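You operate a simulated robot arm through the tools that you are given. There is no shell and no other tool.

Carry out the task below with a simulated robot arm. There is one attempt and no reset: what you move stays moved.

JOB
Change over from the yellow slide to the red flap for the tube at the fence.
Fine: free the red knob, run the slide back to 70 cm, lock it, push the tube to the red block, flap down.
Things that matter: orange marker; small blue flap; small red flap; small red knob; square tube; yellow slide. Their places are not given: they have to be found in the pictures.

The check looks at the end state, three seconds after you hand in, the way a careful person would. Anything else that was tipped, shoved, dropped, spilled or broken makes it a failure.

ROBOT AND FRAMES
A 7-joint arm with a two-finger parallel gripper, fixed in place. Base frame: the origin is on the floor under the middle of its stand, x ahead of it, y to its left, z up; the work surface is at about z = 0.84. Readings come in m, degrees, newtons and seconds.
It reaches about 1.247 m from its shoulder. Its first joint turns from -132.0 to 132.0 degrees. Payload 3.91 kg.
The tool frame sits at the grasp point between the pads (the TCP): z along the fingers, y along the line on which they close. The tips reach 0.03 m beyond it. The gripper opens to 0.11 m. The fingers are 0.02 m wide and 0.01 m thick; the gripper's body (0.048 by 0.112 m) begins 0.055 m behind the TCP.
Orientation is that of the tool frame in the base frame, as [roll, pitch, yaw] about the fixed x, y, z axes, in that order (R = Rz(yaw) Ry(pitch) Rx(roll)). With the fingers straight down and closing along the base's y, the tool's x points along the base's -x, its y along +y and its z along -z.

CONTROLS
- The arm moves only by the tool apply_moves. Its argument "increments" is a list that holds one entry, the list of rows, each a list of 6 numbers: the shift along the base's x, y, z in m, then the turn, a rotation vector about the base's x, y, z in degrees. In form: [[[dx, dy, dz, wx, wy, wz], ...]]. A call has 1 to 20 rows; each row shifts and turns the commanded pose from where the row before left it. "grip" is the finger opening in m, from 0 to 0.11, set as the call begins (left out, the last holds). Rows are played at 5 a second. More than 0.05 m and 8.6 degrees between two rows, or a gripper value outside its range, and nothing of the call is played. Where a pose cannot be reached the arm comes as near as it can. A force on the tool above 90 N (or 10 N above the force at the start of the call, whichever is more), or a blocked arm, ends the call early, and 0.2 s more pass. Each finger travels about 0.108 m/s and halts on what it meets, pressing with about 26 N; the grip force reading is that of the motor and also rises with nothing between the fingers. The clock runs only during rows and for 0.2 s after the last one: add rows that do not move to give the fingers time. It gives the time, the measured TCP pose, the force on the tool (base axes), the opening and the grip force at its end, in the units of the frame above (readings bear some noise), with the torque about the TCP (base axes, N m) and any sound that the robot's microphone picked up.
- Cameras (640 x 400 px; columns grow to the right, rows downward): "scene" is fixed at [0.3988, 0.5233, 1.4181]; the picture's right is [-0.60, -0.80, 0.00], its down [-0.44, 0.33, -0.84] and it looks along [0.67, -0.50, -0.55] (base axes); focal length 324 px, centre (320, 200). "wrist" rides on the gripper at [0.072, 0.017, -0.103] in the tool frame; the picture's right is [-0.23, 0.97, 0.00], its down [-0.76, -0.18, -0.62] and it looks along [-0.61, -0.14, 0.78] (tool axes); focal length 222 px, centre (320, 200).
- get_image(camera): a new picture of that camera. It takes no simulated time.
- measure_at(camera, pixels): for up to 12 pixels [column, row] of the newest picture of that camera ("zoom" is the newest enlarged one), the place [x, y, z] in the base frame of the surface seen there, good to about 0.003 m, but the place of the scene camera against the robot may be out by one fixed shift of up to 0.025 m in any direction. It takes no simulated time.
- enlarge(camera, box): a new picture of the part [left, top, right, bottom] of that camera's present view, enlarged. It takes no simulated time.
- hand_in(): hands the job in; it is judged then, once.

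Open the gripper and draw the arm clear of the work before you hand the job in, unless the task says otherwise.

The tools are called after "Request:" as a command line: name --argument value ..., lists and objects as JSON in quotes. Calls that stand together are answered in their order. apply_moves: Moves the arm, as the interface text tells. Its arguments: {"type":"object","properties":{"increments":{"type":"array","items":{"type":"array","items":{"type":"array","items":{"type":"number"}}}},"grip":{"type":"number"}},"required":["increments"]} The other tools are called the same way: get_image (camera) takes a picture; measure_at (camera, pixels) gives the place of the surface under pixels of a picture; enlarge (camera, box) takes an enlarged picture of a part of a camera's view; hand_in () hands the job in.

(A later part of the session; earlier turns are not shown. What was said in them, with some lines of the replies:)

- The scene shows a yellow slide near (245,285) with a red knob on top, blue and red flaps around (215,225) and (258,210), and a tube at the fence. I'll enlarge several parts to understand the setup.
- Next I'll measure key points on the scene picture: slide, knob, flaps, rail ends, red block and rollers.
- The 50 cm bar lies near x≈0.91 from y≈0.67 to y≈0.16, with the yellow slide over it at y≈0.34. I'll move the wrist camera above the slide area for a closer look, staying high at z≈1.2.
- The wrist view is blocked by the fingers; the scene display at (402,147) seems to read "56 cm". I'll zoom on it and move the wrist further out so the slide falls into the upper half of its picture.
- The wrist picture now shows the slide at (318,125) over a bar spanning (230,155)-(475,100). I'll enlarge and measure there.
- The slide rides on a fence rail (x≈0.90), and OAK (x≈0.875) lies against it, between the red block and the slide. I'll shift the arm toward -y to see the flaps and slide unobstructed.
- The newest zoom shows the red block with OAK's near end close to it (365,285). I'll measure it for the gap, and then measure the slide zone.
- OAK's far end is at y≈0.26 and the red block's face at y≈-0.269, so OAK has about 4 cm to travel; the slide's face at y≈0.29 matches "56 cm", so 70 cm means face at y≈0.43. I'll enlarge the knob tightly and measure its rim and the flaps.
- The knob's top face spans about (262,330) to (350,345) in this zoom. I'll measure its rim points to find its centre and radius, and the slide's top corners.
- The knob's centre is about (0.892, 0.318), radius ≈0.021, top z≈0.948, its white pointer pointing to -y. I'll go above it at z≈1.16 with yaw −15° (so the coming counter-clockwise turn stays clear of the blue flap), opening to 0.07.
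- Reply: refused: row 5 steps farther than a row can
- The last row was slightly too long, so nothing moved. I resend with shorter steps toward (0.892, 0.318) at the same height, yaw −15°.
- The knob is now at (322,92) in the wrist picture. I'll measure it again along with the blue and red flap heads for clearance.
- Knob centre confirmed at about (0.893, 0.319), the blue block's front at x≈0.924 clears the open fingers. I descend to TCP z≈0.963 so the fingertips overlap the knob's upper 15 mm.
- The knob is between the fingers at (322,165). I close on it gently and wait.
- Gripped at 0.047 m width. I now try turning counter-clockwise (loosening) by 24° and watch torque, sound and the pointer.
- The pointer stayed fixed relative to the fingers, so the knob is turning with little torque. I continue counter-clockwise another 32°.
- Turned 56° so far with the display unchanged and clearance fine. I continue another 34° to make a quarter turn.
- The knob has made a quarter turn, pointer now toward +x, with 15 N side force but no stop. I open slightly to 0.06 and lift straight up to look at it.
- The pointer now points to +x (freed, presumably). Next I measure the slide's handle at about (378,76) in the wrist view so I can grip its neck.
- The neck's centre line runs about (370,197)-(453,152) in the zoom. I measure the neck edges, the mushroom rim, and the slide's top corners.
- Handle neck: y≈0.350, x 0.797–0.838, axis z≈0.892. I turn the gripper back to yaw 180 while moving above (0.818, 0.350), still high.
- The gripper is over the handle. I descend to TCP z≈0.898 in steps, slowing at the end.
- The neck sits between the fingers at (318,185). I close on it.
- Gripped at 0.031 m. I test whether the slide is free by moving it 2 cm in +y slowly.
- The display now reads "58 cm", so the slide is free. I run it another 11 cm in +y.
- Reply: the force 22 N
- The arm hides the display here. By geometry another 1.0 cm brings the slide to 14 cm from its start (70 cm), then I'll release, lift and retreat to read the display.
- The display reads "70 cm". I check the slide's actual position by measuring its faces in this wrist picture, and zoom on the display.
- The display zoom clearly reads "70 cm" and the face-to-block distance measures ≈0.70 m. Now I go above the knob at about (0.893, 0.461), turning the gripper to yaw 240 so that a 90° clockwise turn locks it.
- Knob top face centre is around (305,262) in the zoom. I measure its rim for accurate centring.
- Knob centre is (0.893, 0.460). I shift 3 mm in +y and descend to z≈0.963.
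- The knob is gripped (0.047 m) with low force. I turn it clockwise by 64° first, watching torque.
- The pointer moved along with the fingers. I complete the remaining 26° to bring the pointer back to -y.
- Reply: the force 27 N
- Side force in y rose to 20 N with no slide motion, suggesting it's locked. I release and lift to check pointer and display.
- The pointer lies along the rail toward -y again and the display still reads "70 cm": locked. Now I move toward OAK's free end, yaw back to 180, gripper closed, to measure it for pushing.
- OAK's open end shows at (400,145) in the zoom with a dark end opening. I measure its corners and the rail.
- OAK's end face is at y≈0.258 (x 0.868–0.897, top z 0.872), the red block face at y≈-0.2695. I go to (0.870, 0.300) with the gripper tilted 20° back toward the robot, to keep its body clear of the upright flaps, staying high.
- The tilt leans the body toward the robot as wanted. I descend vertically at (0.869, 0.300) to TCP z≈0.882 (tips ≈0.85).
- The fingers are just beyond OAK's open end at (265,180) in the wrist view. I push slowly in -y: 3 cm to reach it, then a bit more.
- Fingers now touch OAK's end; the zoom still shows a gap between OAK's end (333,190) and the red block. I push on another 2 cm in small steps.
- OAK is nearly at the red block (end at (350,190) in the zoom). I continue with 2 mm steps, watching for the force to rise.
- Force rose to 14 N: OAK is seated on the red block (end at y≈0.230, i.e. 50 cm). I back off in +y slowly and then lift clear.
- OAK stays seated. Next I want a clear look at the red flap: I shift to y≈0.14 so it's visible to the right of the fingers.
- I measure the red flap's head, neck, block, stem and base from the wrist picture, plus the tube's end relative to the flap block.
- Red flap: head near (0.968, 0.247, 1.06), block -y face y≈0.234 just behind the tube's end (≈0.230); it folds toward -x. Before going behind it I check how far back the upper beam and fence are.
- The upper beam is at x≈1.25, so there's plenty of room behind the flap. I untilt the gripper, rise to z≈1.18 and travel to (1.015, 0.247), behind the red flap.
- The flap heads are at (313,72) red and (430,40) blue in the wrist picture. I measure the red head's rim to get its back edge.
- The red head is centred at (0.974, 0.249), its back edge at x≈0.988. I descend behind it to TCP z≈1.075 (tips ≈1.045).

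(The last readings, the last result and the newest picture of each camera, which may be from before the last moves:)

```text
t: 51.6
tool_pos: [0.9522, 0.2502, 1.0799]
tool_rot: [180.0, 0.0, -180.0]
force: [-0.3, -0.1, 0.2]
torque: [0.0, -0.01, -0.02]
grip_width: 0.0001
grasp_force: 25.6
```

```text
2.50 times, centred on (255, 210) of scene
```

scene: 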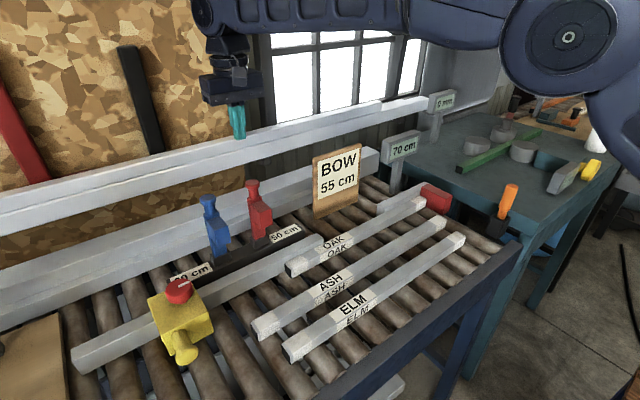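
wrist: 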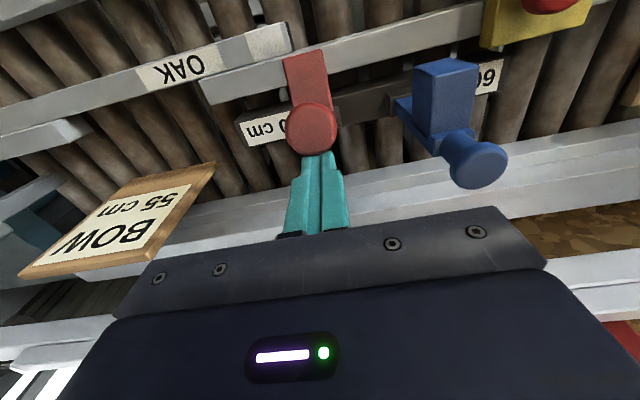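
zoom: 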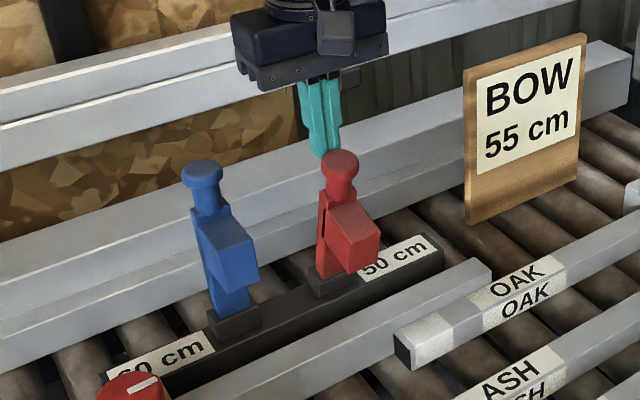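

The red flap is tilting toward the robot as the finger pushes its head, with low force. I continue along the arc to about 45°.

Request:
apply_moves --increments '[[[-0.012, -0.001, -0.003, 0, 0, 0], [-0.012, 0, -0.004, 0, 0, 0], [-0.012, 0, -0.004, 0, 0, 0], [-0.0113, 0, -0.006, 0, 0, 0], [-0.0113, 0, -0.006, 0, 0, 0], [-0.0113, 0, -0.007, 0, 0, 0], [0, 0, 0, 0, 0, 0]]]'

Request:
get_image --camera "wrist"

Request:
enlarge --camera "scene" --box '[180, 130, 330, 290]'

```text
t: 53.2
tool_pos: [0.8832, 0.2488, 1.0508]
tool_rot: [-180.0, 0.0, -180.0]
force: [-0.4, -0.2, 0.6]
torque: [0.02, 0.03, -0.03]
grip_width: 0.0003
grasp_force: 25.9
```

```text
taken
```

wrist: 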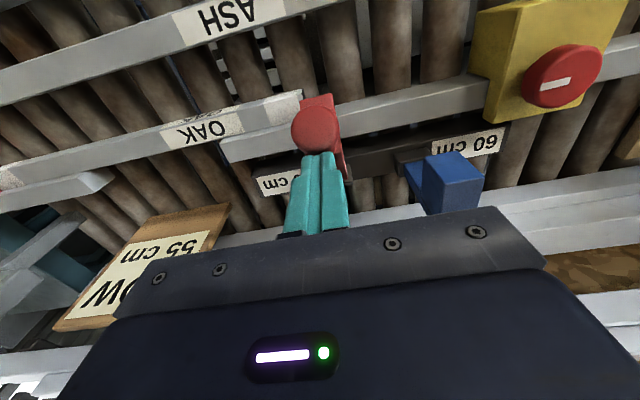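

```text
2.50 times, centred on (255, 210) of scene
```

zoom: 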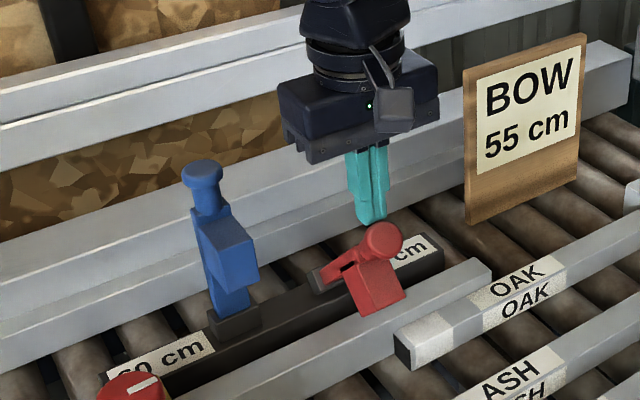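

The flap is at about 50° with its block heading down right behind OAK's end. I continue the arc to about 75°.

Request:
apply_moves --increments '[[[-0.0095, 0, -0.009, 0, 0, 0], [-0.0095, 0, -0.009, 0, 0, 0], [-0.009, 0, -0.01, 0, 0, 0], [-0.007, 0, -0.011, 0, 0, 0], [-0.0065, 0, -0.011, 0, 0, 0], [-0.0065, 0, -0.0115, 0, 0, 0], [0, 0, 0, 0, 0, 0]]]'

Request:
get_image --camera "wrist"

Request:
enlarge --camera "scene" --box '[180, 130, 330, 290]'

```text
t: 54.8
tool_pos: [0.8357, 0.25, 0.9878]
tool_rot: [-180.0, 0.0, 180.0]
force: [0.6, -0.4, 0.6]
torque: [-0.01, 0.01, -0.02]
grip_width: 0.0
grasp_force: 26.2
```

```text
taken
```

wrist: 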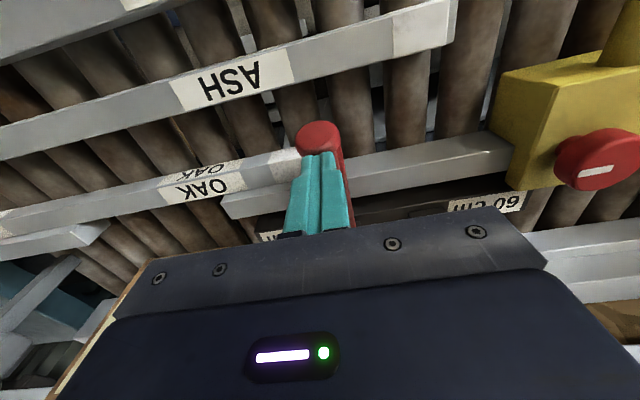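

```text
2.50 times, centred on (255, 210) of scene
```

zoom: 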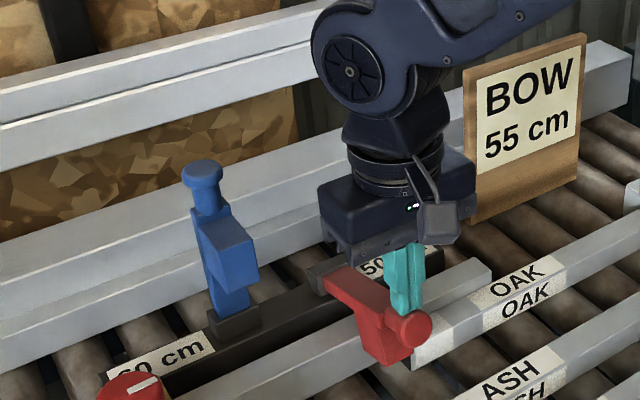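

The flap is nearly down. I press on with small downward steps, watching the vertical force.

Request:
apply_moves --increments '[[[-0.003, 0, -0.008, 0, 0, 0], [-0.002, 0, -0.008, 0, 0, 0], [-0.002, 0, -0.007, 0, 0, 0], [-0.001, 0, -0.006, 0, 0, 0], [0, 0, 0, 0, 0, 0]]]'

Request:
get_image --camera "wrist"

Request:
enlarge --camera "scene" --box '[180, 130, 330, 290]'

```text
t: 56.0
tool_pos: [0.8277, 0.2479, 0.9602]
tool_rot: [-179.9, 0.0, -180.0]
force: [0.3, -0.5, 0.7]
torque: [0.01, -0.02, 0.0]
grip_width: 0.0
grasp_force: 26.3
```

```text
taken
```

wrist: 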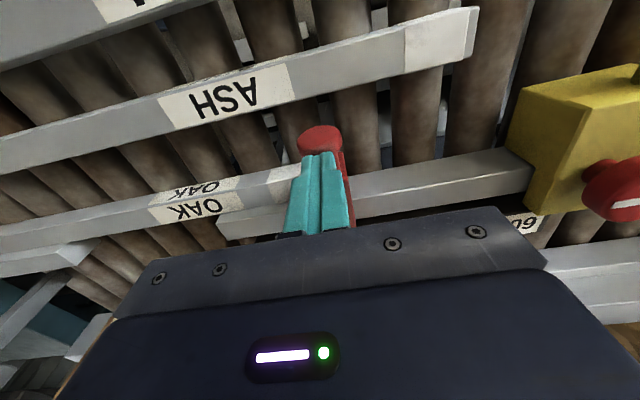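

```text
2.50 times, centred on (255, 210) of scene
```

zoom: 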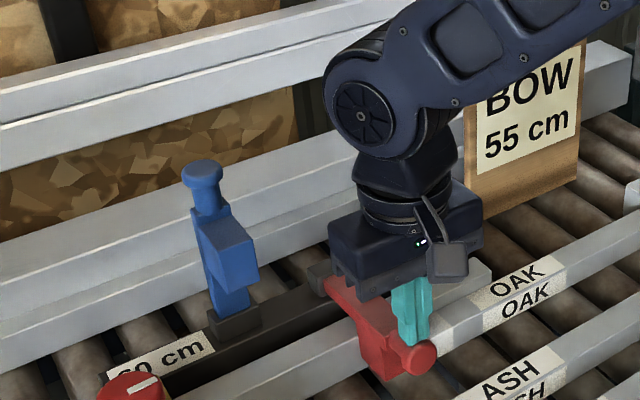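

Still no resistance (tip z≈0.930). I keep pressing in 4 mm steps until the force rises.

Request:
apply_moves --increments '[[[0, 0, -0.004, 0, 0, 0], [0, 0, -0.004, 0, 0, 0], [0, 0, -0.004, 0, 0, 0], [0, 0, 0, 0, 0, 0]]]'

Request:
get_image --camera "wrist"

Request:
enlarge --camera "scene" --box '[180, 130, 330, 290]'

```text
t: 57.0
tool_pos: [0.8284, 0.249, 0.9467]
tool_rot: [-179.9, 0.1, 179.9]
force: [-0.2, -0.2, 0.2]
torque: [0.02, 0.03, -0.01]
grip_width: 0.0
grasp_force: 26.1
```

```text
taken
```

wrist: 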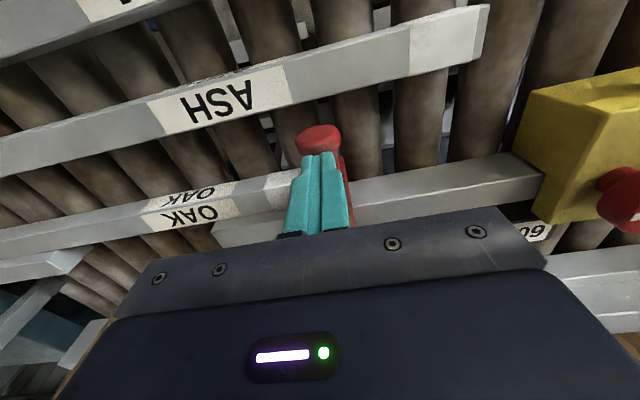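

```text
2.50 times, centred on (255, 210) of scene
```

zoom: 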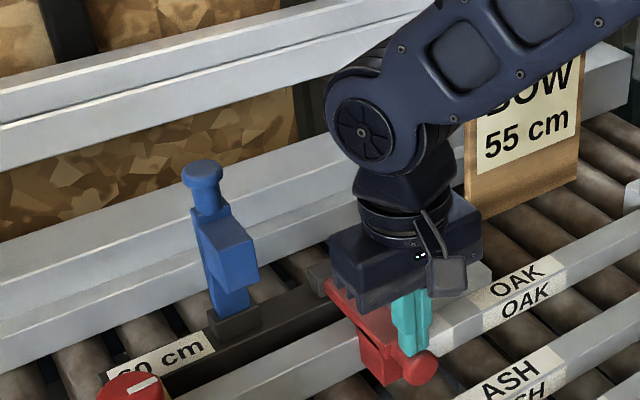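

The flap keeps moving down with the finger. I press on with 3 mm steps.

Request:
apply_moves --increments '[[[0, 0, -0.003, 0, 0, 0], [0, 0, -0.003, 0, 0, 0], [0, 0, -0.003, 0, 0, 0], [0, 0, 0, 0, 0, 0]]]'

Request:
enlarge --camera "scene" --box '[230, 190, 330, 290]'

```text
t: 58.0
tool_pos: [0.8277, 0.248, 0.9417]
tool_rot: [179.8, 0.2, -180.0]
force: [-6.1, -3.2, 33.5]
torque: [-0.05, -0.08, 0.16]
grip_width: 0.0001
grasp_force: 26.3
```

```text
4.00 times, centred on (280, 240) of scene
```

zoom: 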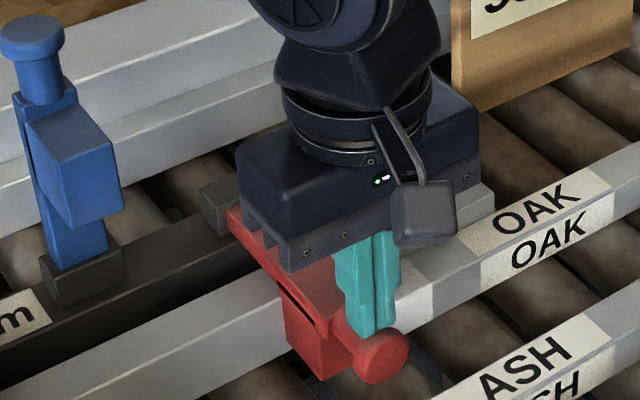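

Force rose to 33 N upward: the flap is at its stop. I lift straight up and then draw back toward the robot to inspect.

Request:
apply_moves --increments '[[[0, 0, 0.02, 0, 0, 0], [0, 0, 0.04, 0, 0, 0], [0, 0, 0.045, 0, 0, 0], [0, 0, 0.045, 0, 0, 0], [-0.02, -0.02, 0.04, 0, 0, 0], [-0.04, -0.02, 0, 0, 0, 0], [-0.03, -0.02, 0, 0, 0, 0], [0, -0.03, 0, 0, 0, 0], [0, 0, 0, 0, 0, 0]]]'

Request:
get_image --camera "wrist"

Request:
get_image --camera "scene"

Request:
enlarge --camera "scene" --box '[210, 180, 330, 300]'

Request:
enlarge --camera "wrist" --box '[340, 60, 500, 200]'

```text
t: 60.0
tool_pos: [0.7392, 0.1617, 1.129]
tool_rot: [179.9, 0.0, 180.0]
force: [0.3, -0.2, 0.3]
torque: [-0.01, 0.01, 0.01]
grip_width: 0.0
grasp_force: 25.8
```

```text
taken
```

wrist: 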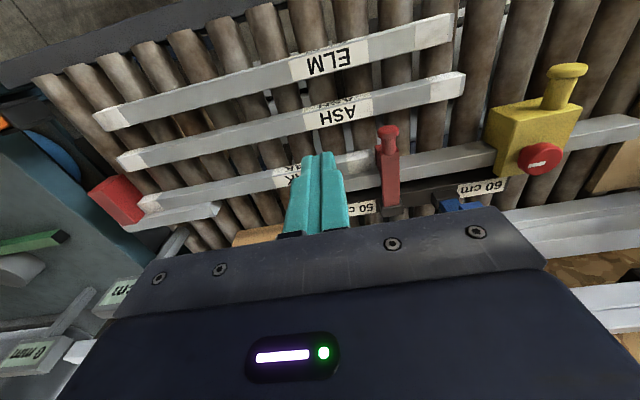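

```text
taken
```

scene: 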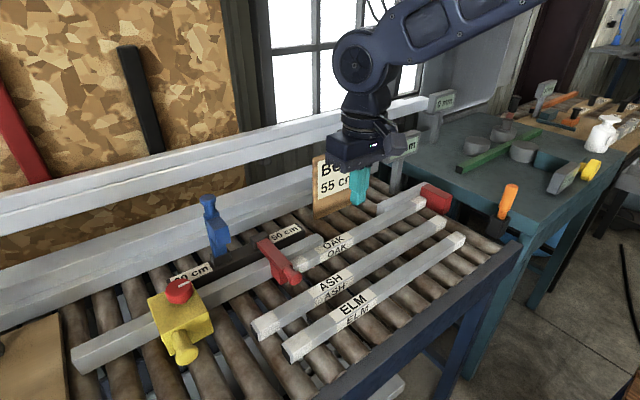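

```text
3.33 times, centred on (270, 240) of scene
```

zoom: 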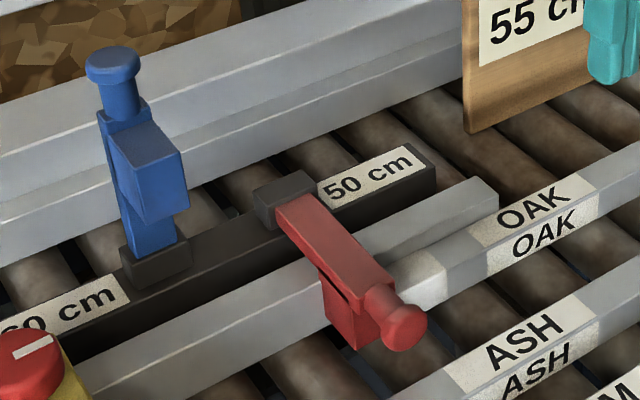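

```text
2.86 times, centred on (420, 130) of wrist
```

zoom: 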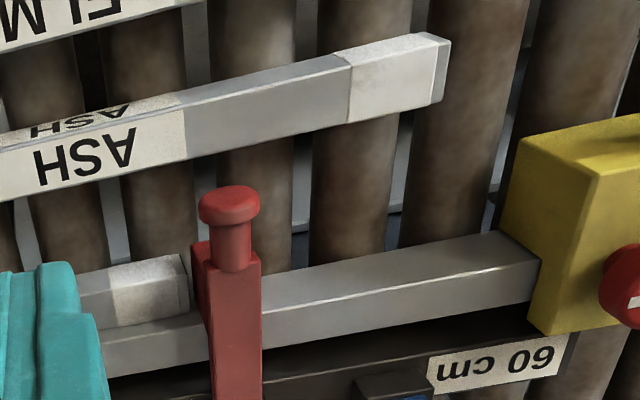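

The red flap is down over the fence, right behind OAK's end. I measure along the flap, tube ends and red block to confirm, and check the block end in the scene.

Request:
measure_at --camera "zoom" --pixels '[[235, 370], [235, 320], [235, 280], [230, 205], [230, 240], [200, 270], [180, 280], [165, 270], [195, 300], [150, 285], [300, 300], [205, 320]]'

Request:
measure_at --camera "wrist" --pixels '[[140, 205], [148, 200], [155, 210], [130, 195], [120, 205], [180, 215], [125, 160], [495, 130], [500, 160], [540, 150], [575, 130], [450, 90]]'

Request:
enlarge --camera "scene" --box '[370, 170, 530, 260]'

```text
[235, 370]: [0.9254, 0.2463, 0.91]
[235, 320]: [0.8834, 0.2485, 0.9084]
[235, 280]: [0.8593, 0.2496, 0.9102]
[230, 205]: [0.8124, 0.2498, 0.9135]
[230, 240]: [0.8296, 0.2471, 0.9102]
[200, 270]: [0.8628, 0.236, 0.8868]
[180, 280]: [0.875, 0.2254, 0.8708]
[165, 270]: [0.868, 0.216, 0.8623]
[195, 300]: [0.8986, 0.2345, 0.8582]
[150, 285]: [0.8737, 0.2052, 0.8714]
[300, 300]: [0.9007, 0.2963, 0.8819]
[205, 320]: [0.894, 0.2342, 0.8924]
```

```text
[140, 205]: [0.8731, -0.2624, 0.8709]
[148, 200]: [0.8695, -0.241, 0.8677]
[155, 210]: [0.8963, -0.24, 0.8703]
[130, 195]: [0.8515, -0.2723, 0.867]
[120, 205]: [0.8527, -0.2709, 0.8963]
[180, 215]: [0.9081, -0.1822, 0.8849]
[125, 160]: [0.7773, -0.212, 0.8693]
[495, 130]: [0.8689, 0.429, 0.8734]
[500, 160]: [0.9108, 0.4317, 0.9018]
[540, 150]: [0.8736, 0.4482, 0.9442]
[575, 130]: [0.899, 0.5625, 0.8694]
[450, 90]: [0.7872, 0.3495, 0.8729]
```

```text
4.00 times, centred on (450, 215) of scene
```

zoom: 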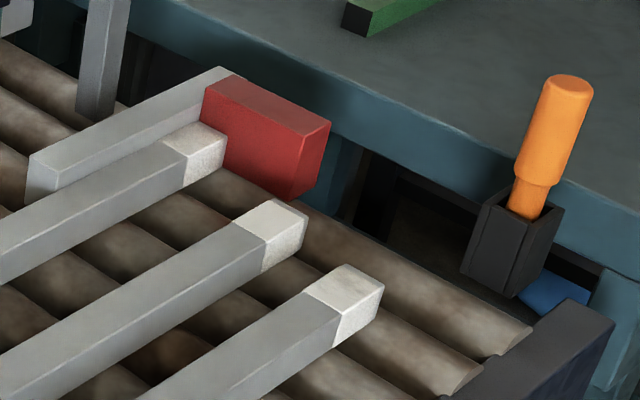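

The flap lies level (z≈0.909 all along), OAK touches the red block, the slide face is at y≈0.4305 (70.0 cm). I zoom on the knob pointer to verify it's fully back in its locked direction.

Request:
enlarge --camera "wrist" --box '[500, 120, 580, 190]'

Request:
enlarge --camera "wrist" --box '[80, 150, 220, 250]'

```text
5.71 times, centred on (540, 155) of wrist
```

zoom: 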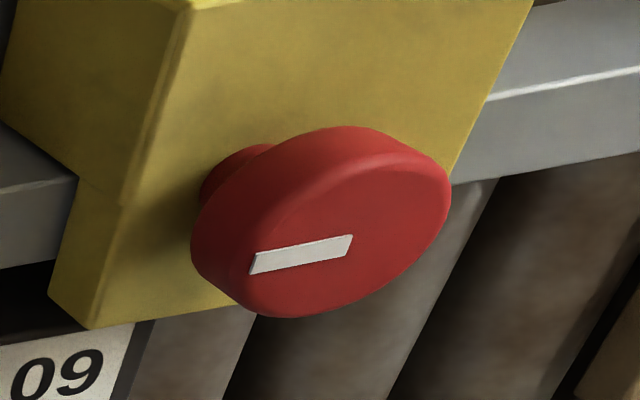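

```text
4.00 times, centred on (150, 200) of wrist
```

zoom: 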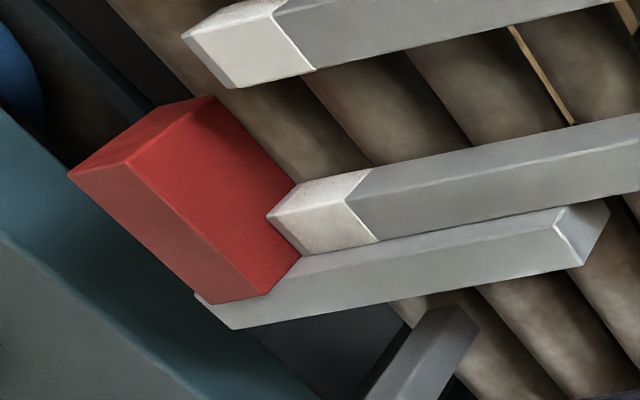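

OAK is flush against the red block. I measure the pointer's two ends for its exact angle.

Request:
enlarge --camera "wrist" --box '[500, 120, 580, 190]'

Request:
measure_at --camera "zoom" --pixels '[[256, 263], [280, 258], [300, 254], [320, 250], [345, 246], [262, 310], [440, 180], [350, 160], [230, 280], [400, 270], [240, 220], [340, 310]]'

```text
5.71 times, centred on (540, 155) of wrist
```

zoom: 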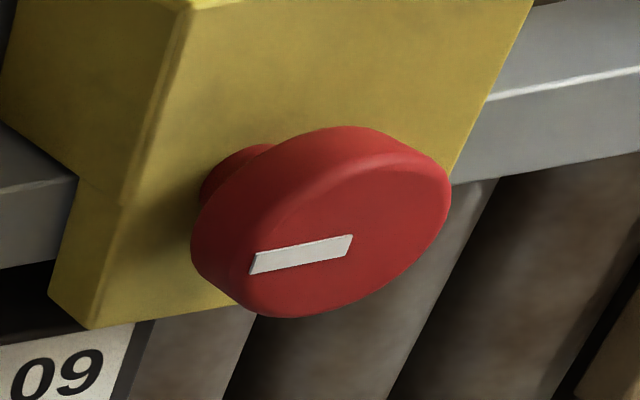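

```text
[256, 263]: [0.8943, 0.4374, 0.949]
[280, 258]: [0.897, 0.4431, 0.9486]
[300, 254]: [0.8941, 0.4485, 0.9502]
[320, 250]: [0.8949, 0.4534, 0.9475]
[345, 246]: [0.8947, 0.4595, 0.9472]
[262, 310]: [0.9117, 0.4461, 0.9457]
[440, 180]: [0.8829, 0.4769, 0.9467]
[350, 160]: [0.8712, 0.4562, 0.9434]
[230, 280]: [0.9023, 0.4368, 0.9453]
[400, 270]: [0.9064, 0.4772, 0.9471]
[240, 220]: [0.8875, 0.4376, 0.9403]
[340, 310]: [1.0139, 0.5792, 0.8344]
```

The pointer is exactly along -y, as it was when locked. I open the gripper and draw the arm back up to near its start pose, then take final pictures.

Request:
apply_moves --increments '[[[-0.01, -0.015, 0.02, 0, 0, 0], [-0.01, -0.02, 0.03, 0, 0, 0], [-0.01, -0.02, 0.03, 0, 0, 0], [-0.01, -0.02, 0.03, 0, 0, 0], [-0.02, 0, 0.01, 0, 0, 0], [0, 0, 0, 0, 0, 0], [0, 0, 0, 0, 0, 0]]]' --grip 0.11

Request:
get_image --camera "scene"

Request:
enlarge --camera "scene" --box '[360, 80, 480, 180]'

Request:
enlarge --camera "scene" --box '[140, 170, 340, 370]'

Request:
get_image --camera "wrist"

```text
t: 61.6
tool_pos: [0.6783, 0.0841, 1.2488]
tool_rot: [-179.9, 0.0, 180.0]
force: [0.5, -0.3, 0.5]
torque: [0.05, 0.01, -0.02]
grip_width: 0.1099
grasp_force: 0.1
```

```text
taken
```

scene: 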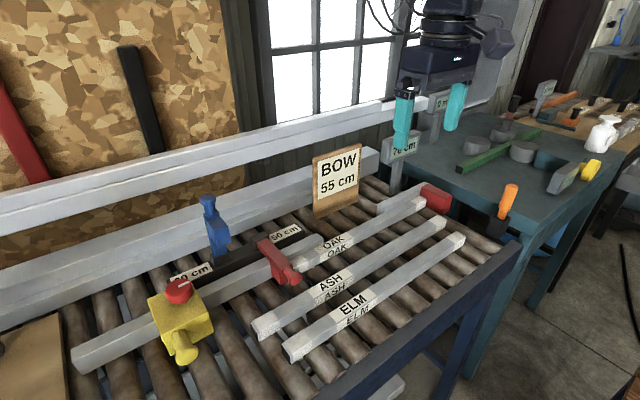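

```text
4.00 times, centred on (420, 130) of scene
```

zoom: 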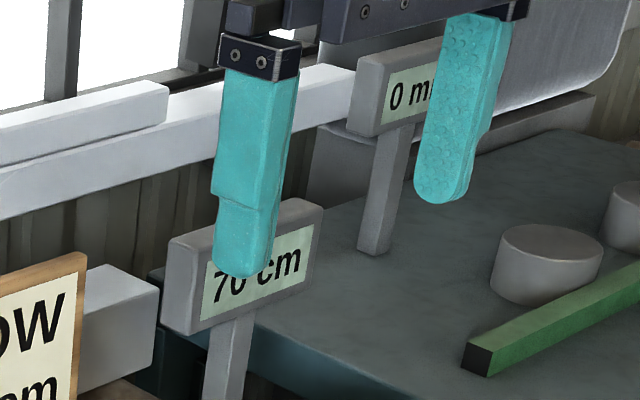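

```text
2.00 times, centred on (240, 270) of scene
```

zoom: 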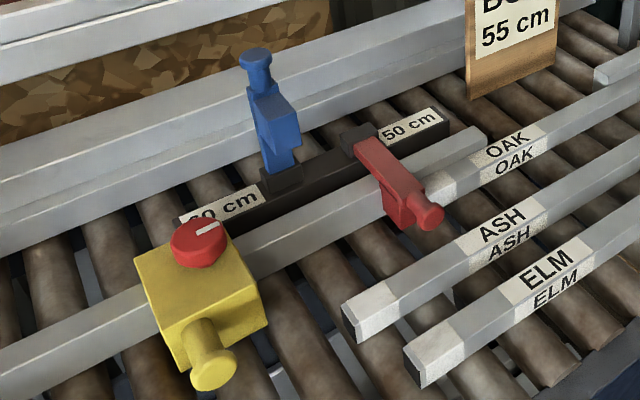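

```text
taken
```

wrist: 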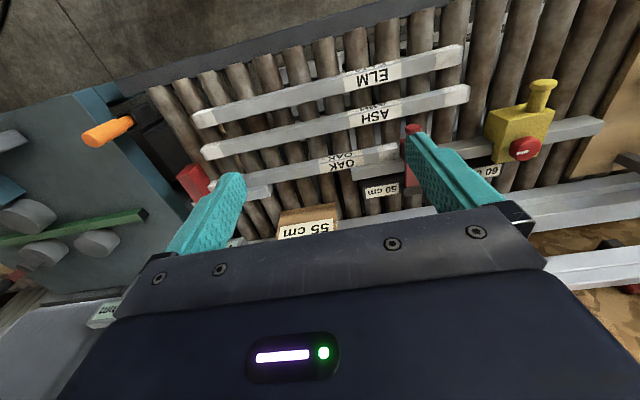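

Final pictures: display "70 cm", knob pointer locked, OAK seated at the red block, red flap down at (280,262), blue flap still up, marker and other tubes untouched, arm clear with gripper open. I hand in.

Request:
hand_in

```text
The job is handed in.
```

The changeover is done and handed in; I haven't seen the check's verdict.

- **Slide:** I turned the red knob a quarter turn to free it and ran the slide back. The display reads "70 cm", and the measured distance to the red block is 0.70 m.
- **Lock:** I turned the knob back to its original pointer direction. The slide did not move under about 20 N of side force, so I take it as locked.
- **Tube:** I took the OAK tube as the one at the fence and pushed it about 3 cm until it met the red block. It sits flush there, and its length works out at 50 cm.
- **Red flap:** It is folded down level, with its block just behind the tube's free end (about 4 mm gap).

The blue flap is still up, and the orange marker, the ASH and ELM tubes and the "BOW 55 cm" sign were not touched. The arm is back near its start position with the gripper open.
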